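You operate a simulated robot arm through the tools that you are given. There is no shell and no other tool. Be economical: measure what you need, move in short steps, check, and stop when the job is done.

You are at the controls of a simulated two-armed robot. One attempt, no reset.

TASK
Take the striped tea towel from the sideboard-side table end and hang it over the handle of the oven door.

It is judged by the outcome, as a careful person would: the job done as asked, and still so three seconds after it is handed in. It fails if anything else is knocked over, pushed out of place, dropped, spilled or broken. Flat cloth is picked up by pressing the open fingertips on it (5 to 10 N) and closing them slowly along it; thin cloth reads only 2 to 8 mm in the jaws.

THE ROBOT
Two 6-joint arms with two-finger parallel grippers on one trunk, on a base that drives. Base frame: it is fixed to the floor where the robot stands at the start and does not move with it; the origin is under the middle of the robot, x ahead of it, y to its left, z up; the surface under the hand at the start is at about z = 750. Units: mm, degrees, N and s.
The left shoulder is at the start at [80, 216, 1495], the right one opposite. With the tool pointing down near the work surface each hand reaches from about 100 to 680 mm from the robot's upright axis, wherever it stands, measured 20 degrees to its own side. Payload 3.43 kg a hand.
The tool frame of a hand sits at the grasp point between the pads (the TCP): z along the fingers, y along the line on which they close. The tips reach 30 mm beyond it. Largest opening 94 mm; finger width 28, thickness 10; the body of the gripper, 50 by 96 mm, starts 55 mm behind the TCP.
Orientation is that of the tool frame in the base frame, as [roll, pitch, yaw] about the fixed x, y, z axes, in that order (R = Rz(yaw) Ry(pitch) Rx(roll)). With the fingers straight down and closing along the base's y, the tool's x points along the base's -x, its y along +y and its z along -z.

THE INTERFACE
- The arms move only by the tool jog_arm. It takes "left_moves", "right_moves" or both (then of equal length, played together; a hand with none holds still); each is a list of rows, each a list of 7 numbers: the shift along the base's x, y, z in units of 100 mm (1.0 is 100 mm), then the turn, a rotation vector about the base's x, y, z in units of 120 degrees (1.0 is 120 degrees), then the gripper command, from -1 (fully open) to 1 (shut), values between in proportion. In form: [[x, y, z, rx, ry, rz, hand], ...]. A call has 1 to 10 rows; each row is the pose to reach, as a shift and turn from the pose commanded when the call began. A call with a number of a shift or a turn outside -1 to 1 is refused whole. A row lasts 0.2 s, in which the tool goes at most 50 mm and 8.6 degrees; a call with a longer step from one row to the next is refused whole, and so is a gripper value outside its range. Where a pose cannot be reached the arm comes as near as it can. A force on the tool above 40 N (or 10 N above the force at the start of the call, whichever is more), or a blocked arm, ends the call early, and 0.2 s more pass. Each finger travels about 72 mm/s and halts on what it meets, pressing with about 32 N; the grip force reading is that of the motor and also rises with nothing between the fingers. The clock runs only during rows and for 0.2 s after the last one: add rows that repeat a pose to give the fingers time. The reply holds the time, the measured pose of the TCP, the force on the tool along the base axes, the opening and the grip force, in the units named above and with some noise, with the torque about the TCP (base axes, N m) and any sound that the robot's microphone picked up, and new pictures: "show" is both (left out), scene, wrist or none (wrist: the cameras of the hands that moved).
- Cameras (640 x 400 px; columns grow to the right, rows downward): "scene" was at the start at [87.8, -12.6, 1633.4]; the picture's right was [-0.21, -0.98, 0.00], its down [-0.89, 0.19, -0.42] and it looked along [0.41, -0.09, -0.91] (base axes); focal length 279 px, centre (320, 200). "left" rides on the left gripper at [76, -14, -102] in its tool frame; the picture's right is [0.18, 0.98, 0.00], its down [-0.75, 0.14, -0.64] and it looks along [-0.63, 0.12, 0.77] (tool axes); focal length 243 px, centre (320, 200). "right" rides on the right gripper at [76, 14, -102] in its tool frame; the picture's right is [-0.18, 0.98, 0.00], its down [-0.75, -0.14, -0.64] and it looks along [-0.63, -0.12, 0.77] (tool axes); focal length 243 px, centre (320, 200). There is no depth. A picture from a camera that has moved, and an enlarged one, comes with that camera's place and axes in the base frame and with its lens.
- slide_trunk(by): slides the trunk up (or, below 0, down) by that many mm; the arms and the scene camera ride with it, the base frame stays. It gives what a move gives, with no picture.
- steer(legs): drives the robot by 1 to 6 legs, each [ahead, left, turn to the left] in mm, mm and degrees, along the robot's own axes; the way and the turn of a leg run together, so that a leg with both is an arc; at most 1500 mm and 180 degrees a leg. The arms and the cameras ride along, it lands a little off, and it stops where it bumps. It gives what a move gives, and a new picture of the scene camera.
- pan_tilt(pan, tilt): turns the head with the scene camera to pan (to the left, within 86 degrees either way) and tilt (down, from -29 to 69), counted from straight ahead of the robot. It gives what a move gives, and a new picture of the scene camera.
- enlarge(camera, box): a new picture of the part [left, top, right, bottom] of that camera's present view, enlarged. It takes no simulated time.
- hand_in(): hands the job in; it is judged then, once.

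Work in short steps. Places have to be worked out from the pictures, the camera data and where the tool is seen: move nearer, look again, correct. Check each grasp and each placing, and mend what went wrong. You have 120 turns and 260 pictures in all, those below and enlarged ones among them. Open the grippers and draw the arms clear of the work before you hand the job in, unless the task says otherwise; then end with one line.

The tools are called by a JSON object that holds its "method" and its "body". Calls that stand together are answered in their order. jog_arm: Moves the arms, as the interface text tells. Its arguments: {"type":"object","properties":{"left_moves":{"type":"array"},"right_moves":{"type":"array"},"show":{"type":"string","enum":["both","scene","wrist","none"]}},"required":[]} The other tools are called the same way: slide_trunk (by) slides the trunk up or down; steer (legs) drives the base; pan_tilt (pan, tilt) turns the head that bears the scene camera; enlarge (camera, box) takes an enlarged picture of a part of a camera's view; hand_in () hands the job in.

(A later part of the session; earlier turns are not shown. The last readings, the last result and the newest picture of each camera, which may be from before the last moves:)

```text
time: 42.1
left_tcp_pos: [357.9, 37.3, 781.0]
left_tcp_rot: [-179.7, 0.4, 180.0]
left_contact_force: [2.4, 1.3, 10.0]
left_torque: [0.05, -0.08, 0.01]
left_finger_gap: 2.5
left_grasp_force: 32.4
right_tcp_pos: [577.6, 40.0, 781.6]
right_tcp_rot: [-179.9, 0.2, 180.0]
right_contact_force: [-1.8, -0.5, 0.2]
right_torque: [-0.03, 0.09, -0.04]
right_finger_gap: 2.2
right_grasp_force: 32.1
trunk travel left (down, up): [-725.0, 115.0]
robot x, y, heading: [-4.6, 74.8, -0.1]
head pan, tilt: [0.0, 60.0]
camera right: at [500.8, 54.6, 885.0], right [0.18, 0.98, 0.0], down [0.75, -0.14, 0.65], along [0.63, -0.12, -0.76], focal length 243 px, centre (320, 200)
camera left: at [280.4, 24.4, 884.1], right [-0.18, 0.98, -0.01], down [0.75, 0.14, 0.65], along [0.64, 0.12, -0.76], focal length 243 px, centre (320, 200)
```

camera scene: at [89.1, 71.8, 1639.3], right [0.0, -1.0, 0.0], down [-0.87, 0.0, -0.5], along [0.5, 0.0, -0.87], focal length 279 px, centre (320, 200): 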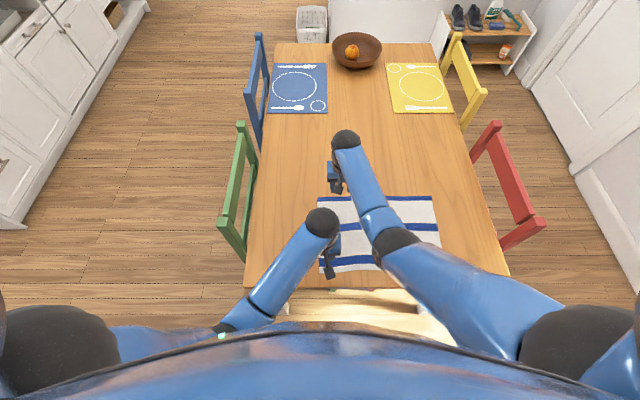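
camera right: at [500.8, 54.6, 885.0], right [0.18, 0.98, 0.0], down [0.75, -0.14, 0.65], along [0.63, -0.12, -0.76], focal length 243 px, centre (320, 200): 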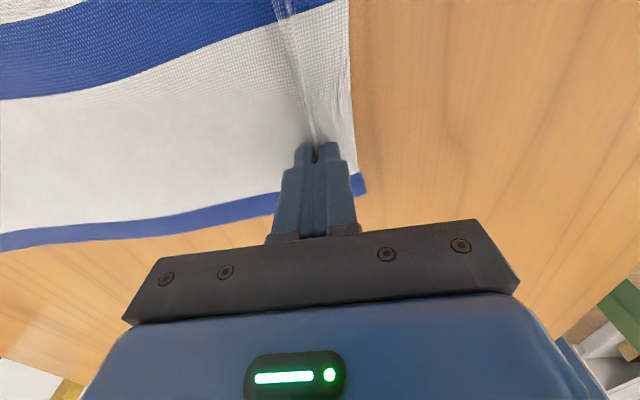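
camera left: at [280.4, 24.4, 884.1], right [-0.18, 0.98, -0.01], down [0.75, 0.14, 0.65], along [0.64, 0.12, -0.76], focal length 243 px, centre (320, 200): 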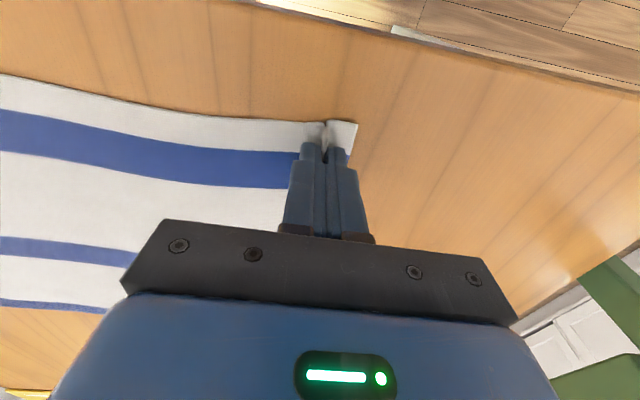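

Both jaws read 2–2.5 mm with a ridge of cloth between the pads. Lift 100 mm and check.

{"method": "jog_arm", "body": {"right_moves": [[0, 0, 0.2, 0, 0, 0, 1], [0, 0, 0.5, 0, 0, 0, 1], [0, 0, 0.8, 0, 0, 0, 1], [0, 0, 1, 0, 0, 0, 1]], "left_moves": [[0, 0, 0.2, 0, 0, 0, 1], [0, 0, 0.5, 0, 0, 0, 1], [0, 0, 0.8, 0, 0, 0, 1], [0, 0, 1, 0, 0, 0, 1]], "show": "both"}}

```text
time: 43.1
left_tcp_pos: [354.7, 43.3, 876.7]
left_tcp_rot: [179.5, -0.1, -179.8]
left_contact_force: [6.7, -0.6, 0.2]
left_torque: [-0.01, -0.13, 0.01]
left_finger_gap: 2.5
left_grasp_force: 32.1
right_tcp_pos: [577.2, 38.5, 882.4]
right_tcp_rot: [-179.9, 0.2, 179.7]
right_contact_force: [-6.0, -0.7, -0.7]
right_torque: [0.01, 0.2, 0.0]
right_finger_gap: 2.2
right_grasp_force: 31.7
trunk travel left (down, up): [-725.0, 115.0]
robot x, y, heading: [-4.7, 71.7, -0.3]
head pan, tilt: [0.0, 60.0]
camera scene: at [89.2, 71.6, 1639.2], right [0.0, -1.0, 0.0], down [-0.87, 0.0, -0.5], along [0.5, 0.0, -0.87], focal length 279 px, centre (320, 200)
camera right: at [501.4, 53.5, 986.1], right [0.19, 0.98, 0.0], down [0.75, -0.14, 0.65], along [0.63, -0.12, -0.76], focal length 243 px, centre (320, 200)
camera left: at [279.1, 28.4, 980.4], right [-0.19, 0.98, 0.01], down [0.75, 0.14, 0.64], along [0.63, 0.13, -0.77], focal length 243 px, centre (320, 200)
```

scene: 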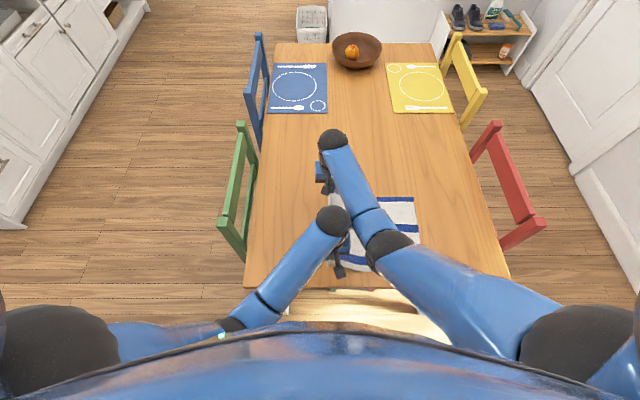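
right: 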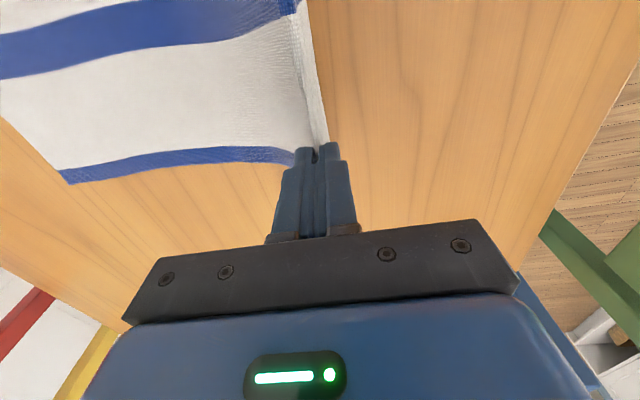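
left: 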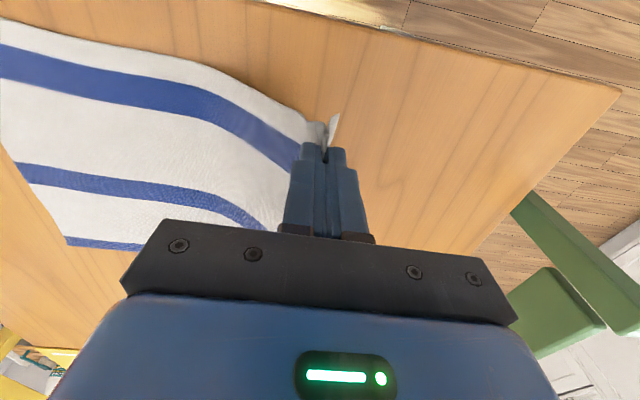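

The towel is held by both corners. I raise the trunk (and it lifts the cloth), then swing the hands to lie side by side in front of the robot.

{"method": "slide_trunk", "body": {"by": 112}}

{"method": "jog_arm", "body": {"right_moves": [[-0.1, -0.05, 0.0, 0, 0, -0.06, 1], [-0.25, -0.2, 0, 0, 0, -0.12, 1], [-0.4, -0.35, 0, 0, 0, -0.18, 1], [-0.55, -0.5, 0.0, 0, 0, -0.24, 1], [-0.7, -0.65, 0.0, 0, 0, -0.3, 1], [-0.85, -0.78, 0.0, 0, 0, -0.36, 1]], "left_moves": [[0, 0.1, 0, 0, 0, -0.06, 1], [-0.03, 0.22, 0, 0, 0, -0.12, 1], [-0.06, 0.34, 0, 0, 0, -0.18, 1], [-0.09, 0.46, 0, 0, 0, -0.24, 1], [-0.12, 0.58, 0, 0, 0, -0.3, 1], [-0.15, 0.69, 0, 0, 0, -0.36, 1]], "show": "scene"}}

```text
time: 44.5
left_tcp_pos: [354.9, 42.3, 990.2]
left_tcp_rot: [179.8, 0.0, -179.8]
left_contact_force: [4.8, -0.5, -0.1]
left_torque: [-0.03, -0.14, 0.0]
left_finger_gap: 2.3
left_grasp_force: 31.9
right_tcp_pos: [577.4, 38.7, 993.6]
right_tcp_rot: [-179.8, 0.2, 179.6]
right_contact_force: [-4.4, 0.2, -0.5]
right_torque: [0.01, 0.12, 0.04]
right_finger_gap: 2.1
right_grasp_force: 32.0
trunk travel left (down, up): [-837.0, 3.0]
robot x, y, heading: [-7.9, 69.5, -0.1]
head pan, tilt: [0.0, 60.0]
```

```text
time: 45.9
left_tcp_pos: [341.7, 107.0, 994.6]
left_tcp_rot: [-179.8, 0.4, 136.7]
left_contact_force: [-0.8, 0.2, 0.0]
left_torque: [0.0, -0.03, 0.05]
left_finger_gap: 2.5
left_grasp_force: 31.8
right_tcp_pos: [491.3, -37.3, 993.5]
right_tcp_rot: [180.0, 0.2, 136.6]
right_contact_force: [0.1, 0.0, 0.0]
right_torque: [0.05, -0.03, 0.03]
right_finger_gap: 2.1
right_grasp_force: 31.9
trunk travel left (down, up): [-837.0, 3.0]
robot x, y, heading: [-4.7, 74.4, -0.0]
head pan, tilt: [0.0, 60.0]
camera scene: at [87.9, 71.6, 1751.4], right [0.0, -1.0, 0.0], down [-0.87, 0.0, -0.5], along [0.5, 0.0, -0.87], focal length 279 px, centre (320, 200)
```

scene: 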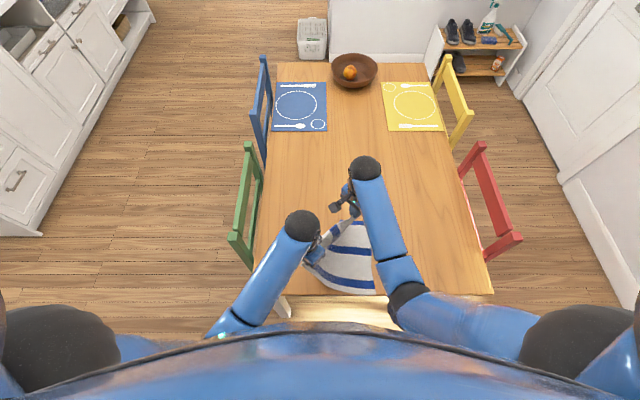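

Going well. Continue the swing, and raise the hands a bit too.

{"method": "jog_arm", "body": {"right_moves": [[-0.25, -0.05, 0.05, 0, 0, -0.06, 1], [-0.5, -0.08, 0.1, 0, 0, -0.12, 1], [-0.74, -0.12, 0.2, 0, 0, -0.18, 1]], "left_moves": [[0, 0.13, 0.05, 0, 0, -0.06, 1], [0, 0.25, 0.1, 0, 0, -0.12, 1], [-0.05, 0.36, 0.2, 0, 0, -0.18, 1]], "show": "none"}}

{"method": "jog_arm", "body": {"right_moves": [[-0.25, 0.05, 0.05, 0, 0, -0.06, 1], [-0.5, 0.1, 0.1, 0, 0, -0.12, 1], [-0.75, 0.14, 0.2, 0, 0, -0.2, 1], [-0.85, 0.16, 0.2, 0, 0, -0.2, 1]], "left_moves": [[0, 0.13, 0.05, 0, 0, -0.06, 1], [0, 0.25, 0.1, 0, 0, -0.12, 1], [-0.05, 0.35, 0.2, 0, 0, -0.2, 1], [-0.05, 0.35, 0.2, 0, 0, -0.2, 1]], "show": "both"}}

```text
time: 46.7
left_tcp_pos: [337.9, 143.4, 1015.0]
left_tcp_rot: [-179.8, 0.6, 115.1]
left_contact_force: [1.1, 0.4, -0.3]
left_torque: [-0.06, -0.02, 0.03]
left_finger_gap: 2.4
left_grasp_force: 32.3
right_tcp_pos: [416.3, -49.2, 1014.0]
right_tcp_rot: [-179.9, 0.2, 115.1]
right_contact_force: [0.3, -0.5, -0.2]
right_torque: [0.03, -0.02, 0.04]
right_finger_gap: 2.1
right_grasp_force: 31.8
trunk travel left (down, up): [-837.0, 3.0]
robot x, y, heading: [-3.6, 74.7, 0.0]
head pan, tilt: [0.0, 60.0]
```

```text
refused: row 3 steps farther than a row can; nothing moved
```

{"method": "jog_arm", "body": {"right_moves": [[-0.25, 0.05, 0.05, 0, 0, -0.06, 1], [-0.5, 0.1, 0.1, 0, 0, -0.12, 1], [-0.75, 0.14, 0.2, 0, 0, -0.18, 1], [-0.85, 0.16, 0.2, 0, 0, -0.21, 1]], "left_moves": [[0, 0.13, 0.05, 0, 0, -0.06, 1], [0, 0.25, 0.1, 0, 0, -0.12, 1], [-0.05, 0.35, 0.2, 0, 0, -0.18, 1], [-0.05, 0.35, 0.2, 0, 0, -0.21, 1]], "show": "both"}}

```text
time: 47.7
left_tcp_pos: [334.2, 178.6, 1033.0]
left_tcp_rot: [-179.8, 0.5, 90.0]
left_contact_force: [0.2, -0.8, 1.2]
left_torque: [-0.02, 0.01, 0.04]
left_finger_gap: 2.5
left_grasp_force: 31.9
right_tcp_pos: [332.0, -32.7, 1034.8]
right_tcp_rot: [-179.9, 0.2, 89.8]
right_contact_force: [-0.5, 1.3, -0.5]
right_torque: [0.0, 0.02, 0.04]
right_finger_gap: 2.4
right_grasp_force: 31.8
trunk travel left (down, up): [-837.0, 3.0]
robot x, y, heading: [-7.3, 71.4, -0.1]
head pan, tilt: [0.0, 60.0]
camera scene: at [89.3, 71.7, 1751.3], right [0.0, -1.0, 0.0], down [-0.87, 0.0, -0.5], along [0.5, 0.0, -0.87], focal length 279 px, centre (320, 200)
camera right: at [346.8, 44.1, 1137.7], right [0.98, -0.19, 0.0], down [-0.14, -0.75, 0.64], along [-0.12, -0.63, -0.76], focal length 243 px, centre (320, 200)
camera left: at [319.4, 255.6, 1135.7], right [0.98, 0.18, -0.01], down [0.14, -0.75, 0.65], along [0.11, -0.64, -0.76], focal length 243 px, centre (320, 200)
```

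scene: 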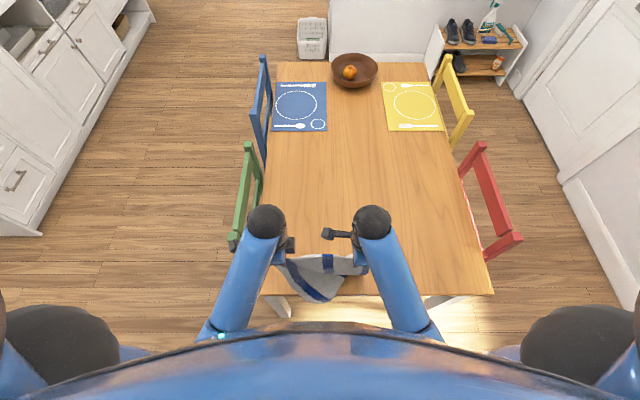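
right: 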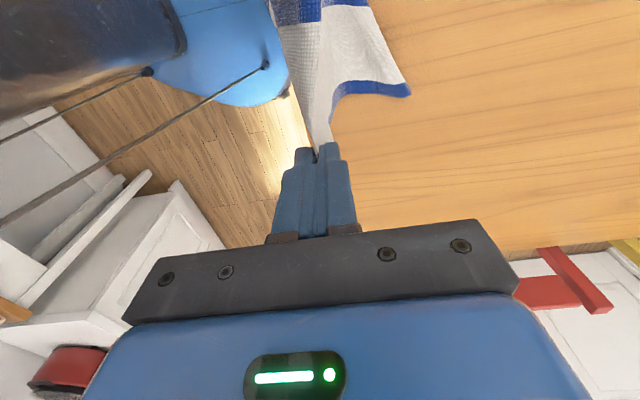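
left: 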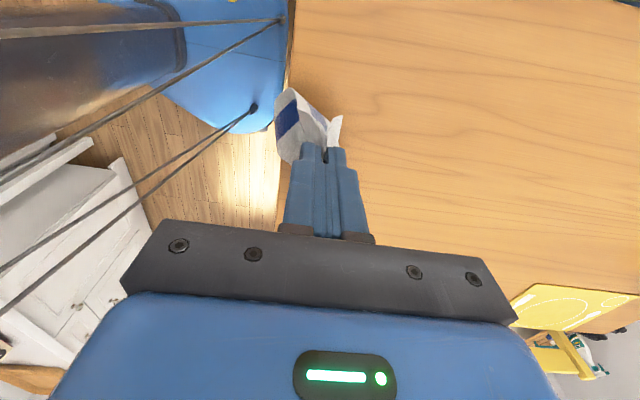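

The towel hangs between the hands. I back off a little and turn left 90°, watching for drag.

{"method": "steer", "body": {"legs": [[-45, 0, 0], [0, 0, 90]]}}

```text
time: 52.5
left_tcp_pos: [-162.1, 412.5, 1031.8]
left_tcp_rot: [-179.7, 0.4, -179.3]
left_contact_force: [-0.1, -0.2, -0.3]
left_torque: [-0.02, -0.02, -0.04]
left_finger_gap: 2.1
left_grasp_force: 32.1
right_tcp_pos: [50.6, 411.4, 1034.7]
right_tcp_rot: [-179.8, 0.2, -179.3]
right_contact_force: [0.3, 0.1, 0.0]
right_torque: [0.0, -0.02, -0.05]
right_finger_gap: 2.3
right_grasp_force: 32.1
trunk travel left (down, up): [-837.0, 3.0]
robot x, y, heading: [-52.1, 73.3, 90.5]
head pan, tilt: [0.0, 60.0]
camera scene: at [-54.0, 169.0, 1751.3], right [1.0, 0.01, 0.0], down [0.01, -0.87, -0.5], along [0.0, 0.5, -0.87], focal length 279 px, centre (320, 200)
```

scene: 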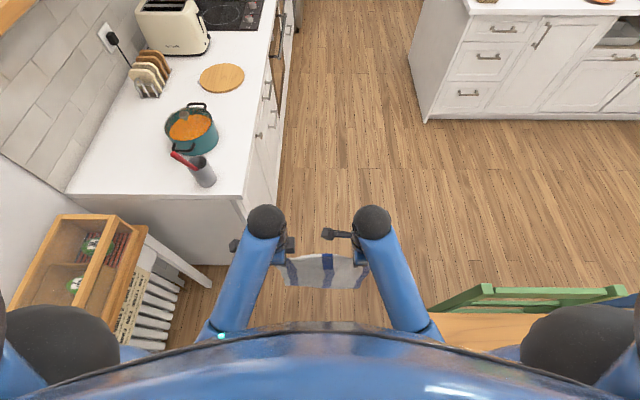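

Clear. I drive on slowly through the gap between table and counter with x about -35.

{"method": "steer", "body": {"legs": [[250, -15, -0.5]]}}

{"method": "steer", "body": {"legs": [[200, 0, 0]]}}

```text
time: 54.3
left_tcp_pos: [-145.2, 660.5, 1034.1]
left_tcp_rot: [180.0, 0.4, 180.0]
left_contact_force: [-1.2, -0.3, 0.0]
left_torque: [0.06, 0.01, -0.04]
left_finger_gap: 2.4
left_grasp_force: 32.7
right_tcp_pos: [67.3, 660.2, 1035.9]
right_tcp_rot: [179.9, 0.2, 179.9]
right_contact_force: [0.5, -0.8, -0.1]
right_torque: [0.02, 0.03, -0.03]
right_finger_gap: 2.0
right_grasp_force: 32.2
trunk travel left (down, up): [-837.0, 3.0]
robot x, y, heading: [-40.1, 321.7, 90.0]
head pan, tilt: [0.0, 60.0]
camera scene: at [-39.6, 415.5, 1751.7], right [1.0, 0.0, 0.0], down [0.0, -0.86, -0.5], along [0.0, 0.5, -0.86], focal length 279 px, centre (320, 200)
```

scene: 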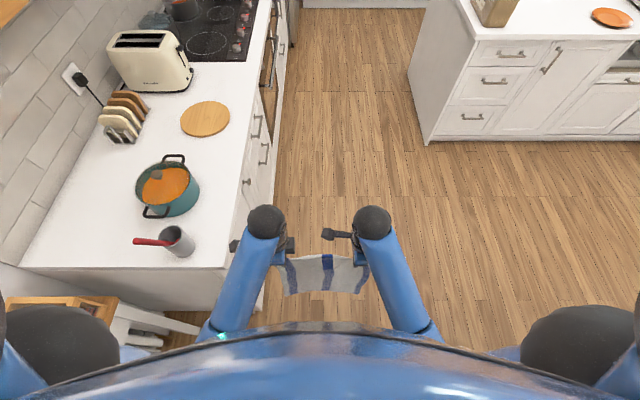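

```text
time: 55.9
left_tcp_pos: [-142.4, 859.0, 1033.7]
left_tcp_rot: [180.0, 0.4, 179.8]
left_contact_force: [0.4, 0.0, -0.5]
left_torque: [0.03, 0.01, -0.06]
left_finger_gap: 2.1
left_grasp_force: 31.4
right_tcp_pos: [69.2, 855.9, 1035.3]
right_tcp_rot: [180.0, 0.2, 179.9]
right_contact_force: [0.2, -0.7, -0.4]
right_torque: [0.04, 0.0, -0.04]
right_finger_gap: 2.1
right_grasp_force: 31.8
trunk travel left (down, up): [-837.0, 3.0]
robot x, y, heading: [-36.3, 522.0, 89.7]
head pan, tilt: [0.0, 60.0]
camera scene: at [-38.3, 613.3, 1751.7], right [1.0, 0.0, 0.0], down [0.0, -0.86, -0.5], along [0.0, 0.5, -0.86], focal length 279 px, centre (320, 200)
```

scene: 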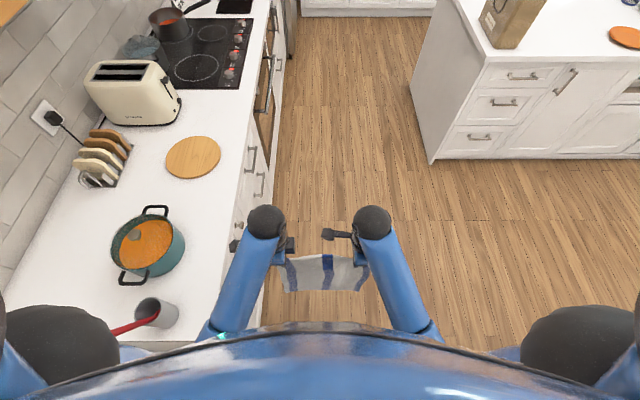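

Still clear. I veer right away from the counter and go on toward the oven.

{"method": "steer", "body": {"legs": [[100, -80, 0], [350, -150, 0], [350, 0, 0]]}}

```text
time: 61.0
left_tcp_pos: [94.0, 1647.1, 1034.1]
left_tcp_rot: [-179.9, 0.4, 179.7]
left_contact_force: [-0.1, -0.4, 0.6]
left_torque: [0.02, -0.01, -0.01]
left_finger_gap: 2.4
left_grasp_force: 31.9
right_tcp_pos: [304.8, 1643.3, 1035.5]
right_tcp_rot: [179.9, 0.3, 179.7]
right_contact_force: [0.6, 0.2, -0.5]
right_torque: [0.06, 0.04, -0.04]
right_finger_gap: 2.3
right_grasp_force: 31.5
trunk travel left (down, up): [-837.0, 3.0]
robot x, y, heading: [198.9, 1312.1, 89.6]
head pan, tilt: [0.0, 60.0]
camera scene: at [196.9, 1402.0, 1751.6], right [1.0, -0.01, 0.0], down [-0.01, -0.86, -0.5], along [0.0, 0.5, -0.86], focal length 279 px, centre (320, 200)
```

scene: 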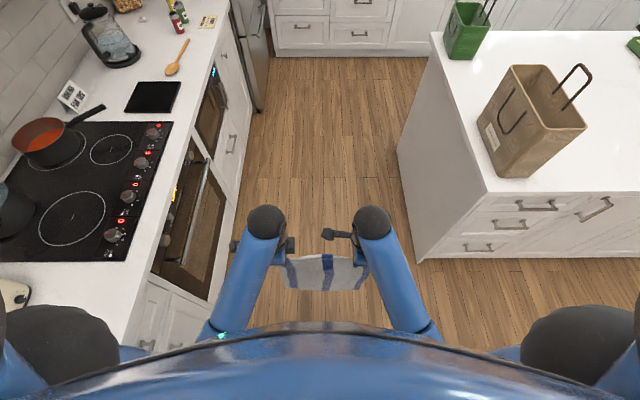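

{"method": "enlarge", "body": {"camera": "scene", "box": [100, 120, 260, 320]}}

{"method": "pan_tilt", "body": {"pan": 55, "tilt": 45}}

```text
2.00 times, centred on (180, 220) of scene
camera zoom: at [196.9, 1402.0, 1751.6], right [1.0, -0.01, 0.0], down [-0.01, -0.86, -0.5], along [0.0, 0.5, -0.86], focal length 559 px, centre (600, 160)
```

zoom: 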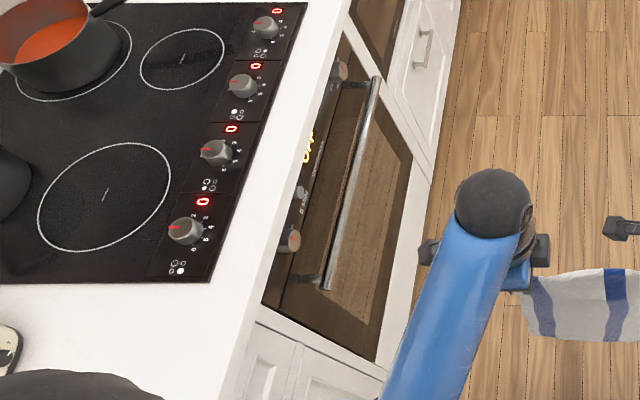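

```text
time: 62.2
left_tcp_pos: [92.9, 1648.8, 1032.3]
left_tcp_rot: [-179.8, 0.4, 179.8]
left_contact_force: [0.6, 0.5, -0.4]
left_torque: [0.02, 0.0, -0.03]
left_finger_gap: 2.5
left_grasp_force: 32.8
right_tcp_pos: [304.3, 1646.0, 1033.7]
right_tcp_rot: [-179.8, 0.2, 179.7]
right_contact_force: [0.7, 0.3, 0.5]
right_torque: [-0.02, 0.05, -0.02]
right_finger_gap: 2.1
right_grasp_force: 31.9
trunk travel left (down, up): [-837.0, 3.0]
robot x, y, heading: [196.9, 1311.9, 89.4]
head pan, tilt: [55.0, 45.0]
camera scene: at [130.2, 1385.8, 1770.8], right [0.58, 0.82, 0.0], down [0.58, -0.41, -0.71], along [-0.58, 0.41, -0.71], focal length 279 px, centre (320, 200)
```

scene: 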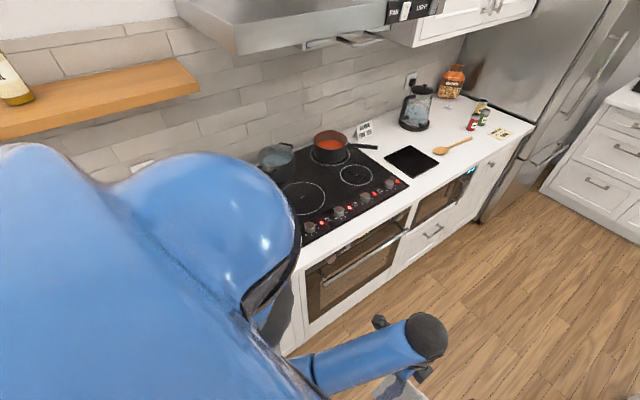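

{"method": "enlarge", "body": {"camera": "scene", "box": [280, 180, 440, 280]}}

```text
4.00 times, centred on (360, 230) of scene
camera zoom: at [130.2, 1385.8, 1770.8], right [0.58, 0.82, 0.0], down [0.58, -0.41, -0.71], along [-0.58, 0.41, -0.71], focal length 1117 px, centre (160, 80)
```

zoom: 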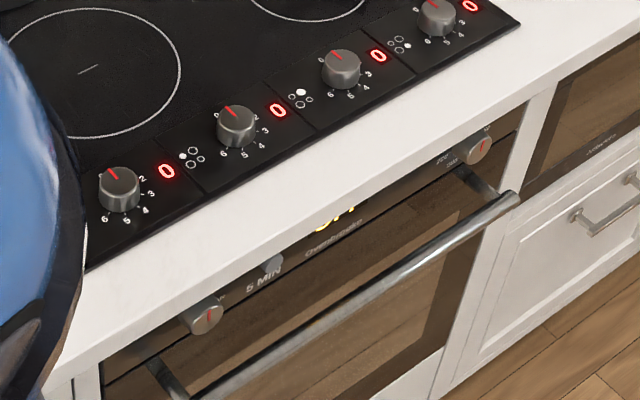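

The handle's far end and controls are seen well. I drive on to be in front of the oven, turn to face it and look at it squarely.

{"method": "steer", "body": {"legs": [[620, -60, 0], [0, 0, 90.5]]}}

{"method": "pan_tilt", "body": {"pan": 0, "tilt": 60}}

```text
time: 69.5
left_tcp_pos: [-72.5, 1793.9, 1032.3]
left_tcp_rot: [-179.7, 0.4, -88.6]
left_contact_force: [0.6, 0.3, 0.6]
left_torque: [0.0, -0.01, -0.04]
left_finger_gap: 2.4
left_grasp_force: 31.7
right_tcp_pos: [-76.8, 2003.7, 1034.1]
right_tcp_rot: [-179.9, 0.2, -88.8]
right_contact_force: [1.5, 0.2, -0.4]
right_torque: [-0.03, 0.01, -0.06]
right_finger_gap: 2.0
right_grasp_force: 32.0
trunk travel left (down, up): [-837.0, 3.0]
robot x, y, heading: [262.5, 1907.4, -178.8]
head pan, tilt: [55.0, 45.0]
camera scene: at [187.1, 1838.9, 1770.8], right [-0.83, 0.56, 0.0], down [0.39, 0.59, -0.71], along [-0.39, -0.59, -0.71], focal length 279 px, centre (320, 200)
```

scene: 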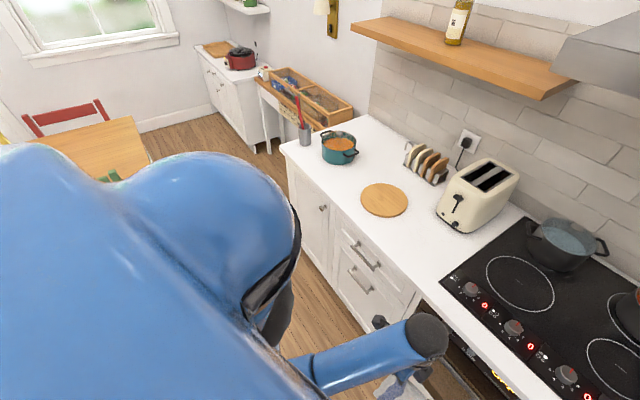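

```text
time: 70.8
left_tcp_pos: [-73.3, 1793.9, 1031.9]
left_tcp_rot: [-179.7, 0.4, -88.7]
left_contact_force: [0.1, 0.2, -0.1]
left_torque: [0.01, 0.0, -0.06]
left_finger_gap: 2.3
left_grasp_force: 31.8
right_tcp_pos: [-76.6, 2005.1, 1034.1]
right_tcp_rot: [-179.8, 0.2, -88.6]
right_contact_force: [-0.1, -0.3, -0.1]
right_torque: [0.01, 0.02, -0.04]
right_finger_gap: 2.2
right_grasp_force: 31.5
trunk travel left (down, up): [-837.0, 3.0]
robot x, y, heading: [265.0, 1911.2, -178.9]
head pan, tilt: [0.0, 60.0]
camera scene: at [165.6, 1904.8, 1751.3], right [-0.02, 1.0, 0.0], down [0.87, 0.02, -0.5], along [-0.5, -0.01, -0.87], focal length 279 px, centre (320, 200)
```

scene: 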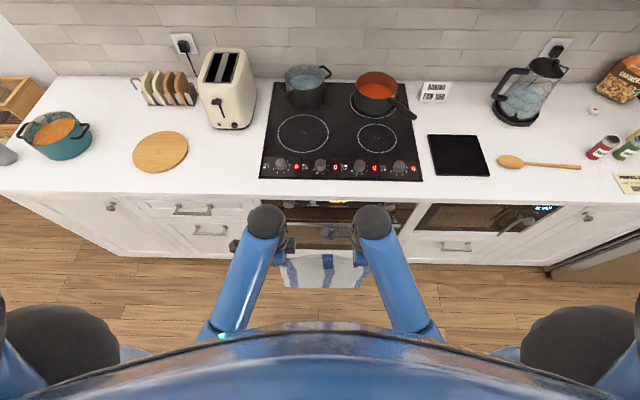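

{"method": "enlarge", "body": {"camera": "scene", "box": [240, 160, 440, 285]}}

{"method": "enlarge", "body": {"camera": "left", "box": [0, 0, 640, 400]}}

{"method": "enlarge", "body": {"camera": "right", "box": [0, 0, 640, 400]}}

```text
3.20 times, centred on (340, 222) of scene
camera zoom: at [165.6, 1904.8, 1751.3], right [-0.02, 1.0, 0.0], down [0.87, 0.02, -0.5], along [-0.5, -0.01, -0.87], focal length 894 px, centre (256, 128)
```

zoom: 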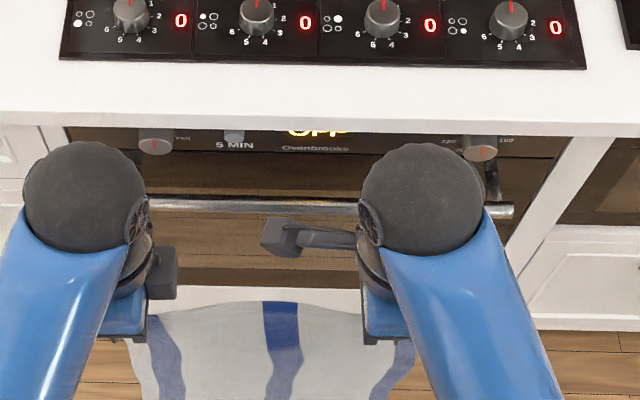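

```text
1.00 times, centred on (320, 200) of left (not enlarged: the box is as wide or as high as the picture)
camera zoom: at [-57.9, 1717.5, 1135.6], right [-0.98, -0.21, -0.01], down [-0.16, 0.75, 0.65], along [-0.13, 0.63, -0.76], focal length 243 px, centre (320, 200)
```

zoom: 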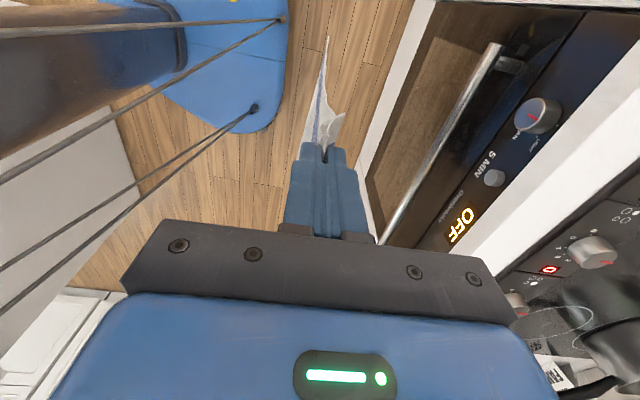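

```text
1.00 times, centred on (320, 200) of right (not enlarged: the box is as wide or as high as the picture)
camera zoom: at [-88.5, 1927.9, 1137.4], right [-0.99, 0.16, 0.0], down [0.12, 0.75, 0.65], along [0.11, 0.64, -0.76], focal length 243 px, centre (320, 200)
```

zoom: 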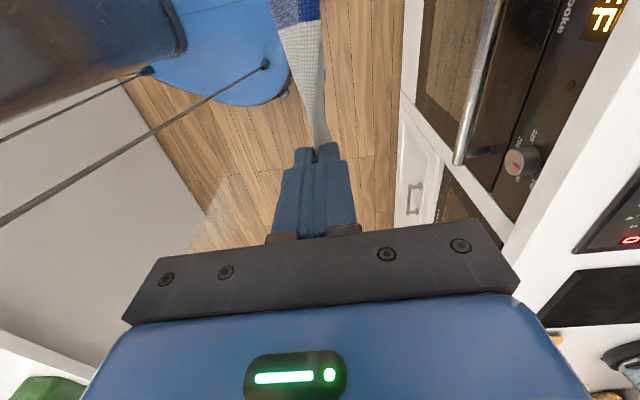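

From the four views I place the bar at x≈-297, z≈772, y≈1717–2190, and the worktop edge at x≈-347, so there's a ~40 mm slot. The towel's tail hangs to ~630, so the hands must go ~180 mm higher: I tilt the fingers forward while raising.

{"method": "jog_arm", "body": {"right_moves": [[-0.12, 0, 0.1, 0, 0.06, 0, 1], [-0.24, 0, 0.25, 0, 0.12, 0, 1], [-0.36, 0, 0.4, 0, 0.18, 0, 1], [-0.5, 0, 0.55, 0, 0.25, 0, 1], [-0.6, 0, 0.7, 0, 0.31, 0, 1], [-0.7, 0, 0.85, 0, 0.375, 0, 1]], "left_moves": [[-0.12, 0, 0.1, 0, 0.06, 0, 1], [-0.24, 0, 0.25, 0, 0.12, 0, 1], [-0.36, 0, 0.4, 0, 0.18, 0, 1], [-0.5, 0, 0.55, 0, 0.25, 0, 1], [-0.6, 0, 0.7, 0, 0.31, 0, 1], [-0.7, 0, 0.85, 0, 0.375, 0, 1]], "show": "scene"}}

```text
time: 72.2
left_tcp_pos: [-143.2, 1794.3, 1118.4]
left_tcp_rot: [135.0, 1.2, -89.4]
left_contact_force: [-0.3, -0.7, 0.1]
left_torque: [-0.05, -0.02, -0.02]
left_finger_gap: 2.5
left_grasp_force: 31.9
right_tcp_pos: [-145.0, 2002.9, 1117.9]
right_tcp_rot: [135.0, 1.1, -89.1]
right_contact_force: [-0.1, 0.6, -0.2]
right_torque: [0.04, -0.04, -0.01]
right_finger_gap: 2.4
right_grasp_force: 32.3
trunk travel left (down, up): [-837.0, 3.0]
robot x, y, heading: [266.4, 1905.6, -178.9]
head pan, tilt: [0.0, 60.0]
camera scene: at [166.6, 1904.8, 1751.3], right [-0.02, 1.0, 0.0], down [0.87, 0.02, -0.5], along [-0.5, -0.01, -0.87], focal length 279 px, centre (320, 200)
```

scene: 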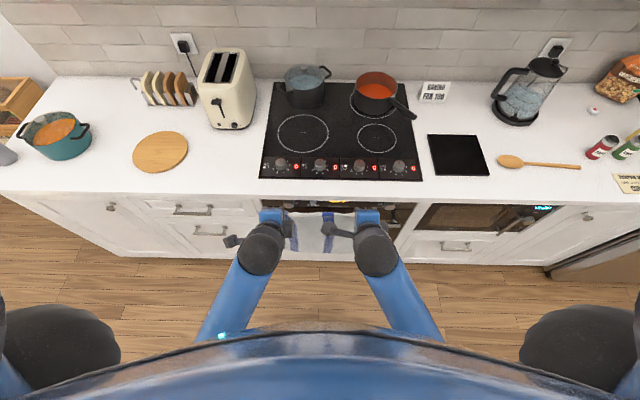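

That reached fully. Tilt another 30° and go up 95 mm more.

{"method": "jog_arm", "body": {"right_moves": [[-0.05, 0, 0.22, 0, 0.06, 0, 1], [-0.1, 0, 0.45, 0, 0.12, 0, 1], [-0.15, 0, 0.7, 0, 0.18, 0, 1], [-0.2, 0, 0.95, 0, 0.24, 0, 1]], "left_moves": [[-0.05, 0, 0.22, 0, 0.06, 0, 1], [-0.1, 0, 0.45, 0, 0.12, 0, 1], [-0.15, 0, 0.7, 0, 0.18, 0, 1], [-0.2, 0, 0.95, 0, 0.24, 0, 1]], "show": "both"}}

```text
time: 73.2
left_tcp_pos: [-163.3, 1794.2, 1213.4]
left_tcp_rot: [106.4, 1.4, -90.1]
left_contact_force: [-0.2, 0.5, 0.1]
left_torque: [0.01, -0.07, -0.01]
left_finger_gap: 2.4
left_grasp_force: 31.9
right_tcp_pos: [-165.9, 2003.5, 1215.2]
right_tcp_rot: [106.3, 1.3, -90.0]
right_contact_force: [0.5, 0.0, -0.4]
right_torque: [0.04, -0.06, 0.0]
right_finger_gap: 2.2
right_grasp_force: 32.1
trunk travel left (down, up): [-837.0, 3.0]
robot x, y, heading: [263.5, 1903.8, -178.9]
head pan, tilt: [0.0, 60.0]
camera scene: at [165.3, 1904.8, 1751.2], right [-0.02, 1.0, 0.0], down [0.87, 0.02, -0.5], along [-0.5, -0.01, -0.87], focal length 279 px, centre (320, 200)
camera right: at [-71.3, 1926.8, 1256.5], right [-0.28, 0.16, 0.95], down [0.65, 0.75, 0.06], along [-0.7, 0.64, -0.31], focal length 243 px, centre (320, 200)
camera left: at [-62.3, 1717.8, 1227.4], right [-0.28, -0.21, 0.94], down [0.58, 0.75, 0.33], along [-0.77, 0.63, -0.09], focal length 243 px, centre (320, 200)
```

scene: 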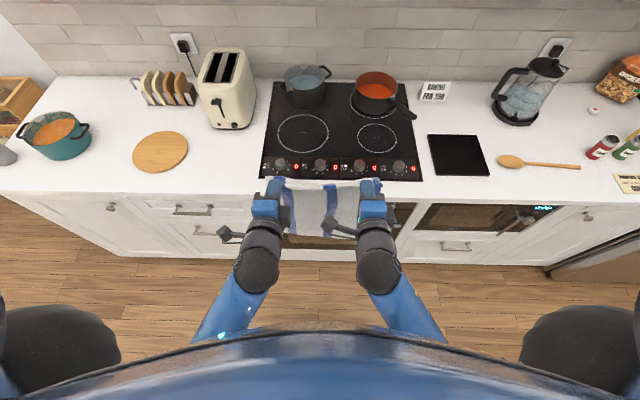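
right: 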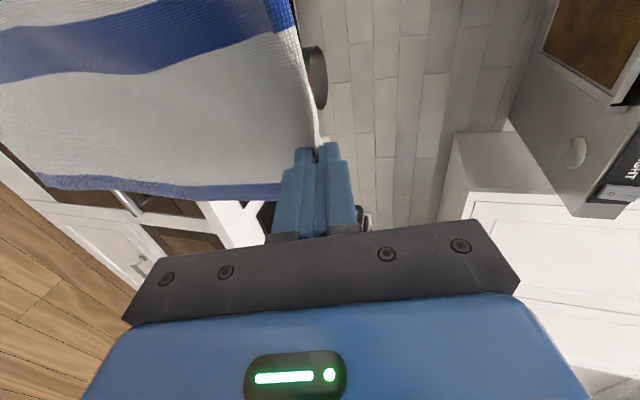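
left: 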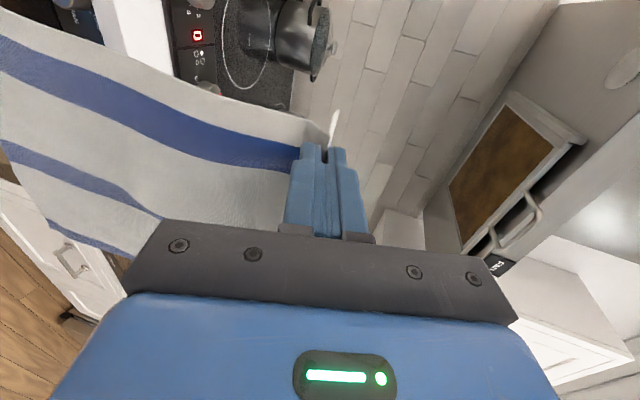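

The cloth hangs straight. I raise a bit more, level the fingers, and look for the tail's height versus the bar.

{"method": "jog_arm", "body": {"right_moves": [[0, 0, 0.2, 0, 0.04, 0, 1], [0, 0, 0.4, 0, 0.08, 0, 1], [0, 0, 0.55, 0, 0.1, 0, 1]], "left_moves": [[0, 0, 0.2, 0, 0.04, 0, 1], [0, 0, 0.4, 0, 0.08, 0, 1], [0, 0, 0.55, 0, 0.1, 0, 1]], "show": "none"}}

{"method": "steer", "body": {"legs": [[0, -88, -1.1]]}}

{"method": "enlarge", "body": {"camera": "scene", "box": [220, 150, 420, 275]}}

```text
time: 74.0
left_tcp_pos: [-163.3, 1794.2, 1268.7]
left_tcp_rot: [94.4, 1.4, -90.4]
left_contact_force: [0.7, -0.2, 0.6]
left_torque: [0.01, -0.04, 0.01]
left_finger_gap: 2.2
left_grasp_force: 31.8
right_tcp_pos: [-165.9, 2004.4, 1269.3]
right_tcp_rot: [94.4, 1.3, -90.1]
right_contact_force: [-0.5, 0.6, -0.2]
right_torque: [0.0, -0.01, -0.01]
right_finger_gap: 2.3
right_grasp_force: 32.3
trunk travel left (down, up): [-837.0, 3.0]
robot x, y, heading: [262.3, 1908.1, -178.5]
head pan, tilt: [0.0, 60.0]
```

```text
time: 75.1
left_tcp_pos: [-166.0, 1881.3, 1266.5]
left_tcp_rot: [94.3, 1.8, -91.4]
left_contact_force: [0.1, -0.8, -0.4]
left_torque: [-0.03, -0.03, -0.03]
left_finger_gap: 2.3
left_grasp_force: 31.9
right_tcp_pos: [-164.6, 2091.5, 1270.0]
right_tcp_rot: [94.2, 1.8, -91.2]
right_contact_force: [0.1, 0.0, -0.5]
right_torque: [0.04, -0.06, -0.06]
right_finger_gap: 2.3
right_grasp_force: 32.1
trunk travel left (down, up): [-837.0, 3.0]
robot x, y, heading: [263.2, 1993.8, -179.7]
head pan, tilt: [0.0, 60.0]
camera scene: at [164.8, 1980.7, 1751.2], right [0.0, 1.0, 0.01], down [0.87, 0.01, -0.5], along [-0.5, 0.01, -0.87], focal length 279 px, centre (320, 200)
```

scene: 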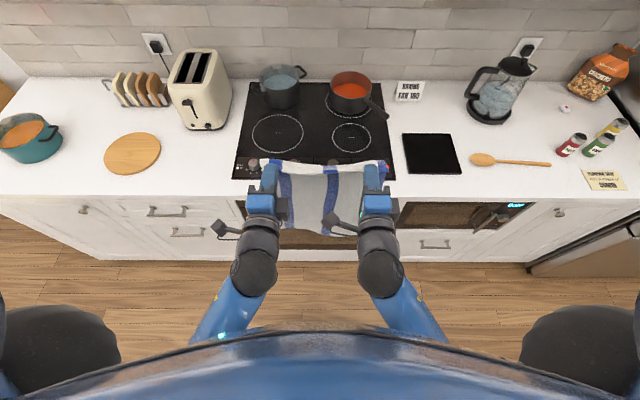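

```text
3.20 times, centred on (320, 212) of scene
camera zoom: at [164.8, 1980.7, 1751.2], right [0.0, 1.0, 0.01], down [0.87, 0.01, -0.5], along [-0.5, 0.01, -0.87], focal length 894 px, centre (320, 160)
```

zoom: 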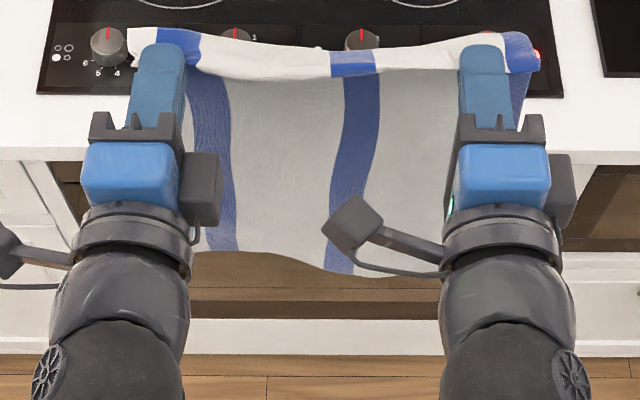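

Tail is at ~890–915, above the bar (772) and near worktop level. I extend the hands forward 100 mm toward the slot and re-check.

{"method": "jog_arm", "body": {"right_moves": [[-0.2, 0, 0, 0, 0, 0, 1], [-0.4, 0, 0, 0, 0, 0, 1], [-0.6, 0, 0, 0, 0, 0, 1], [-0.8, 0, 0, 0, 0, 0, 1], [-0.95, 0, 0, 0, 0, 0, 1], [-1, 0, 0, 0, 0, 0, 1]], "left_moves": [[-0.2, 0, 0, 0, 0, 0, 1], [-0.4, 0, 0, 0, 0, 0, 1], [-0.6, 0, 0, 0, 0, 0, 1], [-0.8, 0, 0, 0, 0, 0, 1], [-0.95, 0, 0, 0, 0, 0, 1], [-1, 0, 0, 0, 0, 0, 1]], "show": "none"}}

{"method": "enlarge", "body": {"camera": "scene", "box": [220, 130, 420, 255]}}

```text
time: 76.5
left_tcp_pos: [-267.9, 1890.9, 1268.7]
left_tcp_rot: [94.5, 1.4, -91.4]
left_contact_force: [0.4, -0.3, 0.6]
left_torque: [-0.01, -0.05, -0.03]
left_finger_gap: 2.6
left_grasp_force: 31.8
right_tcp_pos: [-266.9, 2101.1, 1267.7]
right_tcp_rot: [94.4, 1.5, -91.1]
right_contact_force: [1.0, -0.4, -0.4]
right_torque: [0.0, -0.06, 0.01]
right_finger_gap: 2.3
right_grasp_force: 32.2
trunk travel left (down, up): [-837.0, 3.0]
robot x, y, heading: [265.3, 1995.7, -180.0]
head pan, tilt: [0.0, 60.0]
```

```text
3.20 times, centred on (320, 192) of scene
camera zoom: at [164.2, 1993.1, 1751.3], right [0.0, 1.0, 0.0], down [0.87, 0.0, -0.5], along [-0.5, 0.0, -0.87], focal length 894 px, centre (320, 224)
```

zoom: 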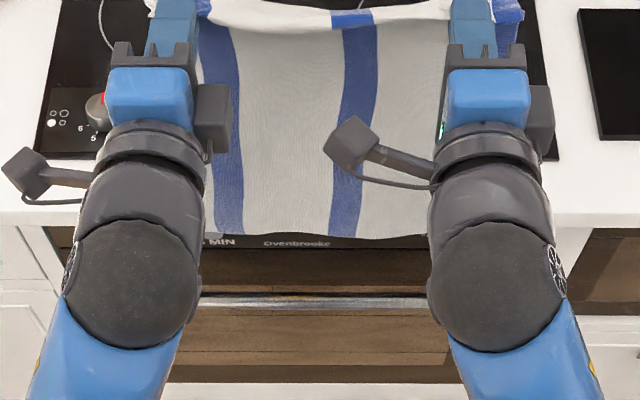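

Bar ratio agrees (x≈-295 at z 772). I move 30 mm further in, so the cloth plane is at ≈-327, and lower 80 mm to bring the tail just above the bar.

{"method": "jog_arm", "body": {"right_moves": [[-0.15, 0, 0, 0, 0, 0, 1], [-0.3, 0, 0, 0, 0, 0, 1], [-0.3, 0, 0, 0, 0, 0, 1], [-0.3, 0, -0.2, 0, 0, 0, 1], [-0.3, 0, -0.4, 0, 0, 0, 1], [-0.3, 0, -0.6, 0, 0, 0, 1], [-0.3, 0, -0.8, 0, 0, 0, 1], [-0.3, 0, -0.8, 0, 0, 0, 1]], "left_moves": [[-0.15, 0, 0, 0, 0, 0, 1], [-0.3, 0, 0, 0, 0, 0, 1], [-0.3, 0, 0, 0, 0, 0, 1], [-0.3, 0, -0.2, 0, 0, 0, 1], [-0.3, 0, -0.4, 0, 0, 0, 1], [-0.3, 0, -0.6, 0, 0, 0, 1], [-0.3, 0, -0.8, 0, 0, 0, 1], [-0.3, 0, -0.8, 0, 0, 0, 1]], "show": "wrist"}}

{"method": "enlarge", "body": {"camera": "scene", "box": [220, 130, 420, 255]}}

```text
time: 78.3
left_tcp_pos: [-295.7, 1889.5, 1187.7]
left_tcp_rot: [94.6, 1.3, -91.4]
left_contact_force: [-0.1, -0.2, -0.8]
left_torque: [0.0, -0.03, -0.04]
left_finger_gap: 2.1
left_grasp_force: 31.9
right_tcp_pos: [-294.6, 2101.8, 1187.0]
right_tcp_rot: [94.5, 1.4, -91.1]
right_contact_force: [0.3, -0.2, 0.7]
right_torque: [0.01, -0.05, -0.01]
right_finger_gap: 2.4
right_grasp_force: 32.2
trunk travel left (down, up): [-837.0, 3.0]
robot x, y, heading: [263.6, 1995.0, -179.8]
head pan, tilt: [0.0, 60.0]
camera right: at [-194.6, 2022.5, 1208.7], right [-0.07, 0.16, 0.98], down [0.67, 0.74, -0.08], along [-0.74, 0.65, -0.16], focal length 243 px, centre (320, 200)
camera left: at [-194.6, 1812.3, 1178.7], right [-0.08, -0.2, 0.98], down [0.65, 0.73, 0.21], along [-0.76, 0.65, 0.07], focal length 243 px, centre (320, 200)
```

right: 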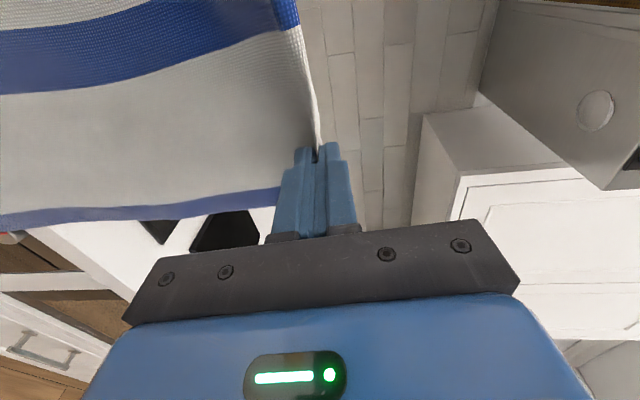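
left: 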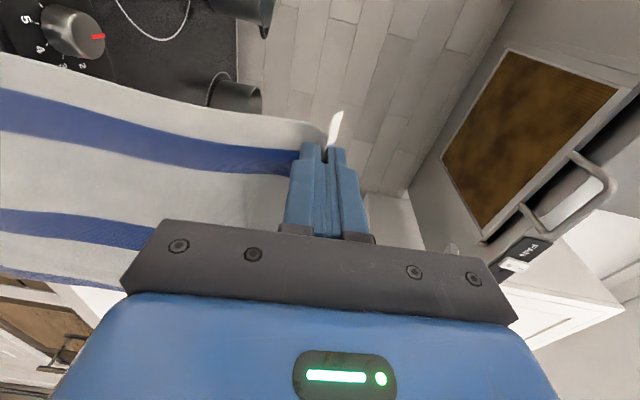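

```text
3.20 times, centred on (320, 192) of scene
camera zoom: at [164.5, 1995.6, 1751.3], right [0.0, 1.0, 0.0], down [0.87, 0.0, -0.5], along [-0.5, 0.0, -0.87], focal length 894 px, centre (320, 224)
```

zoom: 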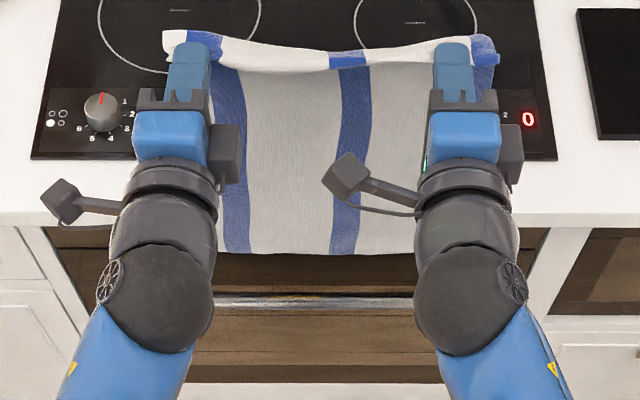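

Tail ≈836, aligned. Lower another 90 mm and check it goes behind the bar.

{"method": "jog_arm", "body": {"right_moves": [[0, 0, -0.15, 0, 0, 0, 1], [0, 0, -0.3, 0, 0, 0, 1], [0, 0, -0.45, 0, 0, 0, 1], [0, 0, -0.6, 0, 0, 0, 1], [0, 0, -0.75, 0, 0, 0, 1], [0, 0, -0.9, 0, 0, 0, 1], [0, 0, -0.9, 0, 0, 0, 1]], "left_moves": [[0, 0, -0.15, 0, 0, 0, 1], [0, 0, -0.3, 0, 0, 0, 1], [0, 0, -0.45, 0, 0, 0, 1], [0, 0, -0.6, 0, 0, 0, 1], [0, 0, -0.75, 0, 0, 0, 1], [0, 0, -0.9, 0, 0, 0, 1], [0, 0, -0.9, 0, 0, 0, 1]], "show": "wrist"}}

{"method": "enlarge", "body": {"camera": "scene", "box": [220, 150, 420, 275]}}

```text
time: 79.9
left_tcp_pos: [-297.7, 1890.1, 1099.0]
left_tcp_rot: [94.5, 1.3, -91.3]
left_contact_force: [-1.0, 0.4, -0.6]
left_torque: [-0.03, -0.05, -0.03]
left_finger_gap: 2.4
left_grasp_force: 31.4
right_tcp_pos: [-295.6, 2100.1, 1099.0]
right_tcp_rot: [94.2, 1.3, -91.2]
right_contact_force: [0.2, 0.2, 0.0]
right_torque: [0.02, -0.04, -0.01]
right_finger_gap: 2.1
right_grasp_force: 31.6
trunk travel left (down, up): [-837.0, 3.0]
robot x, y, heading: [264.1, 1997.8, -180.1]
head pan, tilt: [0.0, 60.0]
camera right: at [-195.7, 2022.1, 1119.4], right [-0.07, 0.16, 0.98], down [0.67, 0.74, -0.08], along [-0.74, 0.65, -0.16], focal length 243 px, centre (320, 200)
camera left: at [-195.5, 1812.9, 1092.0], right [-0.08, -0.2, 0.98], down [0.65, 0.73, 0.21], along [-0.76, 0.65, 0.07], focal length 243 px, centre (320, 200)
```

right: 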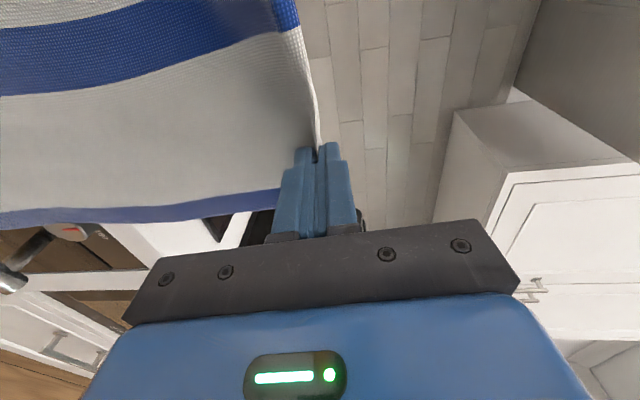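
left: 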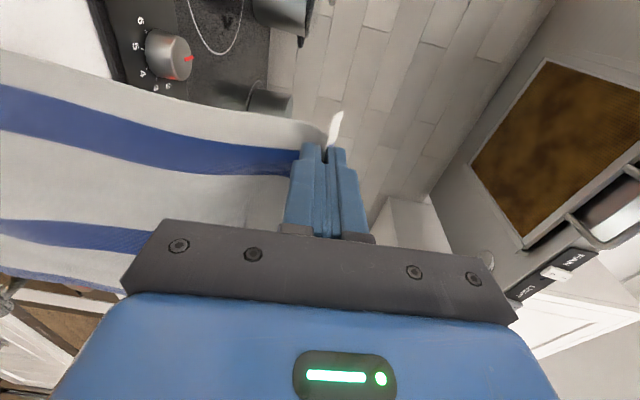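

```text
3.20 times, centred on (320, 212) of scene
camera zoom: at [164.6, 1995.5, 1751.3], right [0.0, 1.0, 0.0], down [0.87, 0.0, -0.5], along [-0.5, 0.0, -0.87], focal length 894 px, centre (320, 160)
```

zoom: 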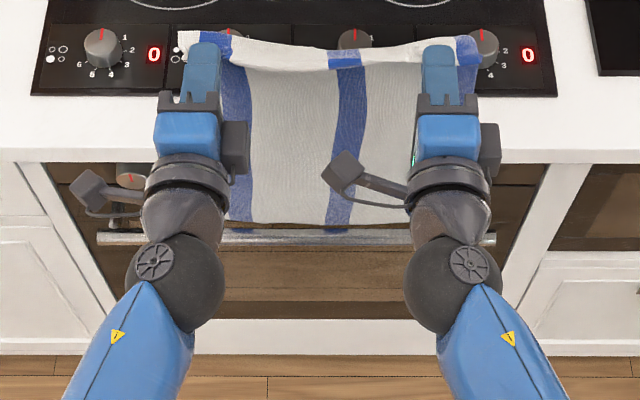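

The tail is now disappearing just behind the bar's upper rim. Lower another 60 mm and zoom in to confirm.

{"method": "jog_arm", "body": {"right_moves": [[0, 0, -0.15, 0, 0, 0, 1], [0, 0, -0.3, 0, 0, 0, 1], [0, 0, -0.45, 0, 0, 0, 1], [0, 0, -0.6, 0, 0, 0, 1], [0, 0, -0.6, 0, 0, 0, 1]], "left_moves": [[0, 0, -0.15, 0, 0, 0, 1], [0, 0, -0.3, 0, 0, 0, 1], [0, 0, -0.45, 0, 0, 0, 1], [0, 0, -0.6, 0, 0, 0, 1], [0, 0, -0.6, 0, 0, 0, 1]], "show": "none"}}

{"method": "enlarge", "body": {"camera": "scene", "box": [250, 190, 390, 277]}}

```text
time: 81.1
left_tcp_pos: [-297.6, 1889.8, 1036.9]
left_tcp_rot: [94.5, 1.5, -91.4]
left_contact_force: [0.1, 0.1, 1.2]
left_torque: [-0.02, -0.03, -0.02]
left_finger_gap: 2.2
left_grasp_force: 31.9
right_tcp_pos: [-297.6, 2102.6, 1075.5]
right_tcp_rot: [95.0, 1.4, -91.0]
right_contact_force: [-0.3, 0.0, -0.6]
right_torque: [0.03, -0.02, 0.0]
right_finger_gap: 2.3
right_grasp_force: 31.9
right hand out of reach, approached as far as the arm can: row 2, 3, 4, 5
trunk travel left (down, up): [-837.0, 3.0]
robot x, y, heading: [266.2, 1999.8, -179.8]
head pan, tilt: [0.0, 60.0]
```

```text
4.57 times, centred on (320, 234) of scene
camera zoom: at [164.4, 1995.5, 1751.3], right [0.0, 1.0, 0.0], down [0.87, 0.0, -0.5], along [-0.5, 0.0, -0.87], focal length 1277 px, centre (320, 47)
```

zoom: 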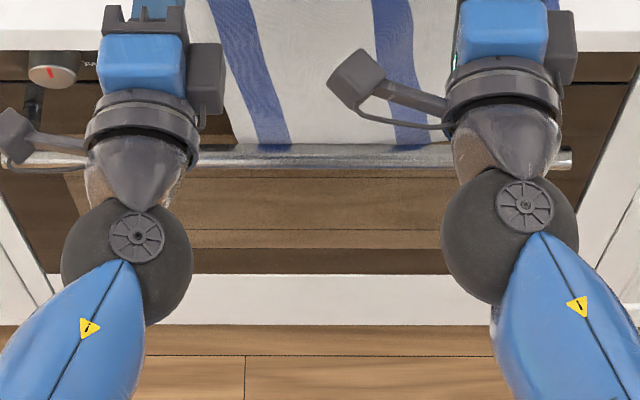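

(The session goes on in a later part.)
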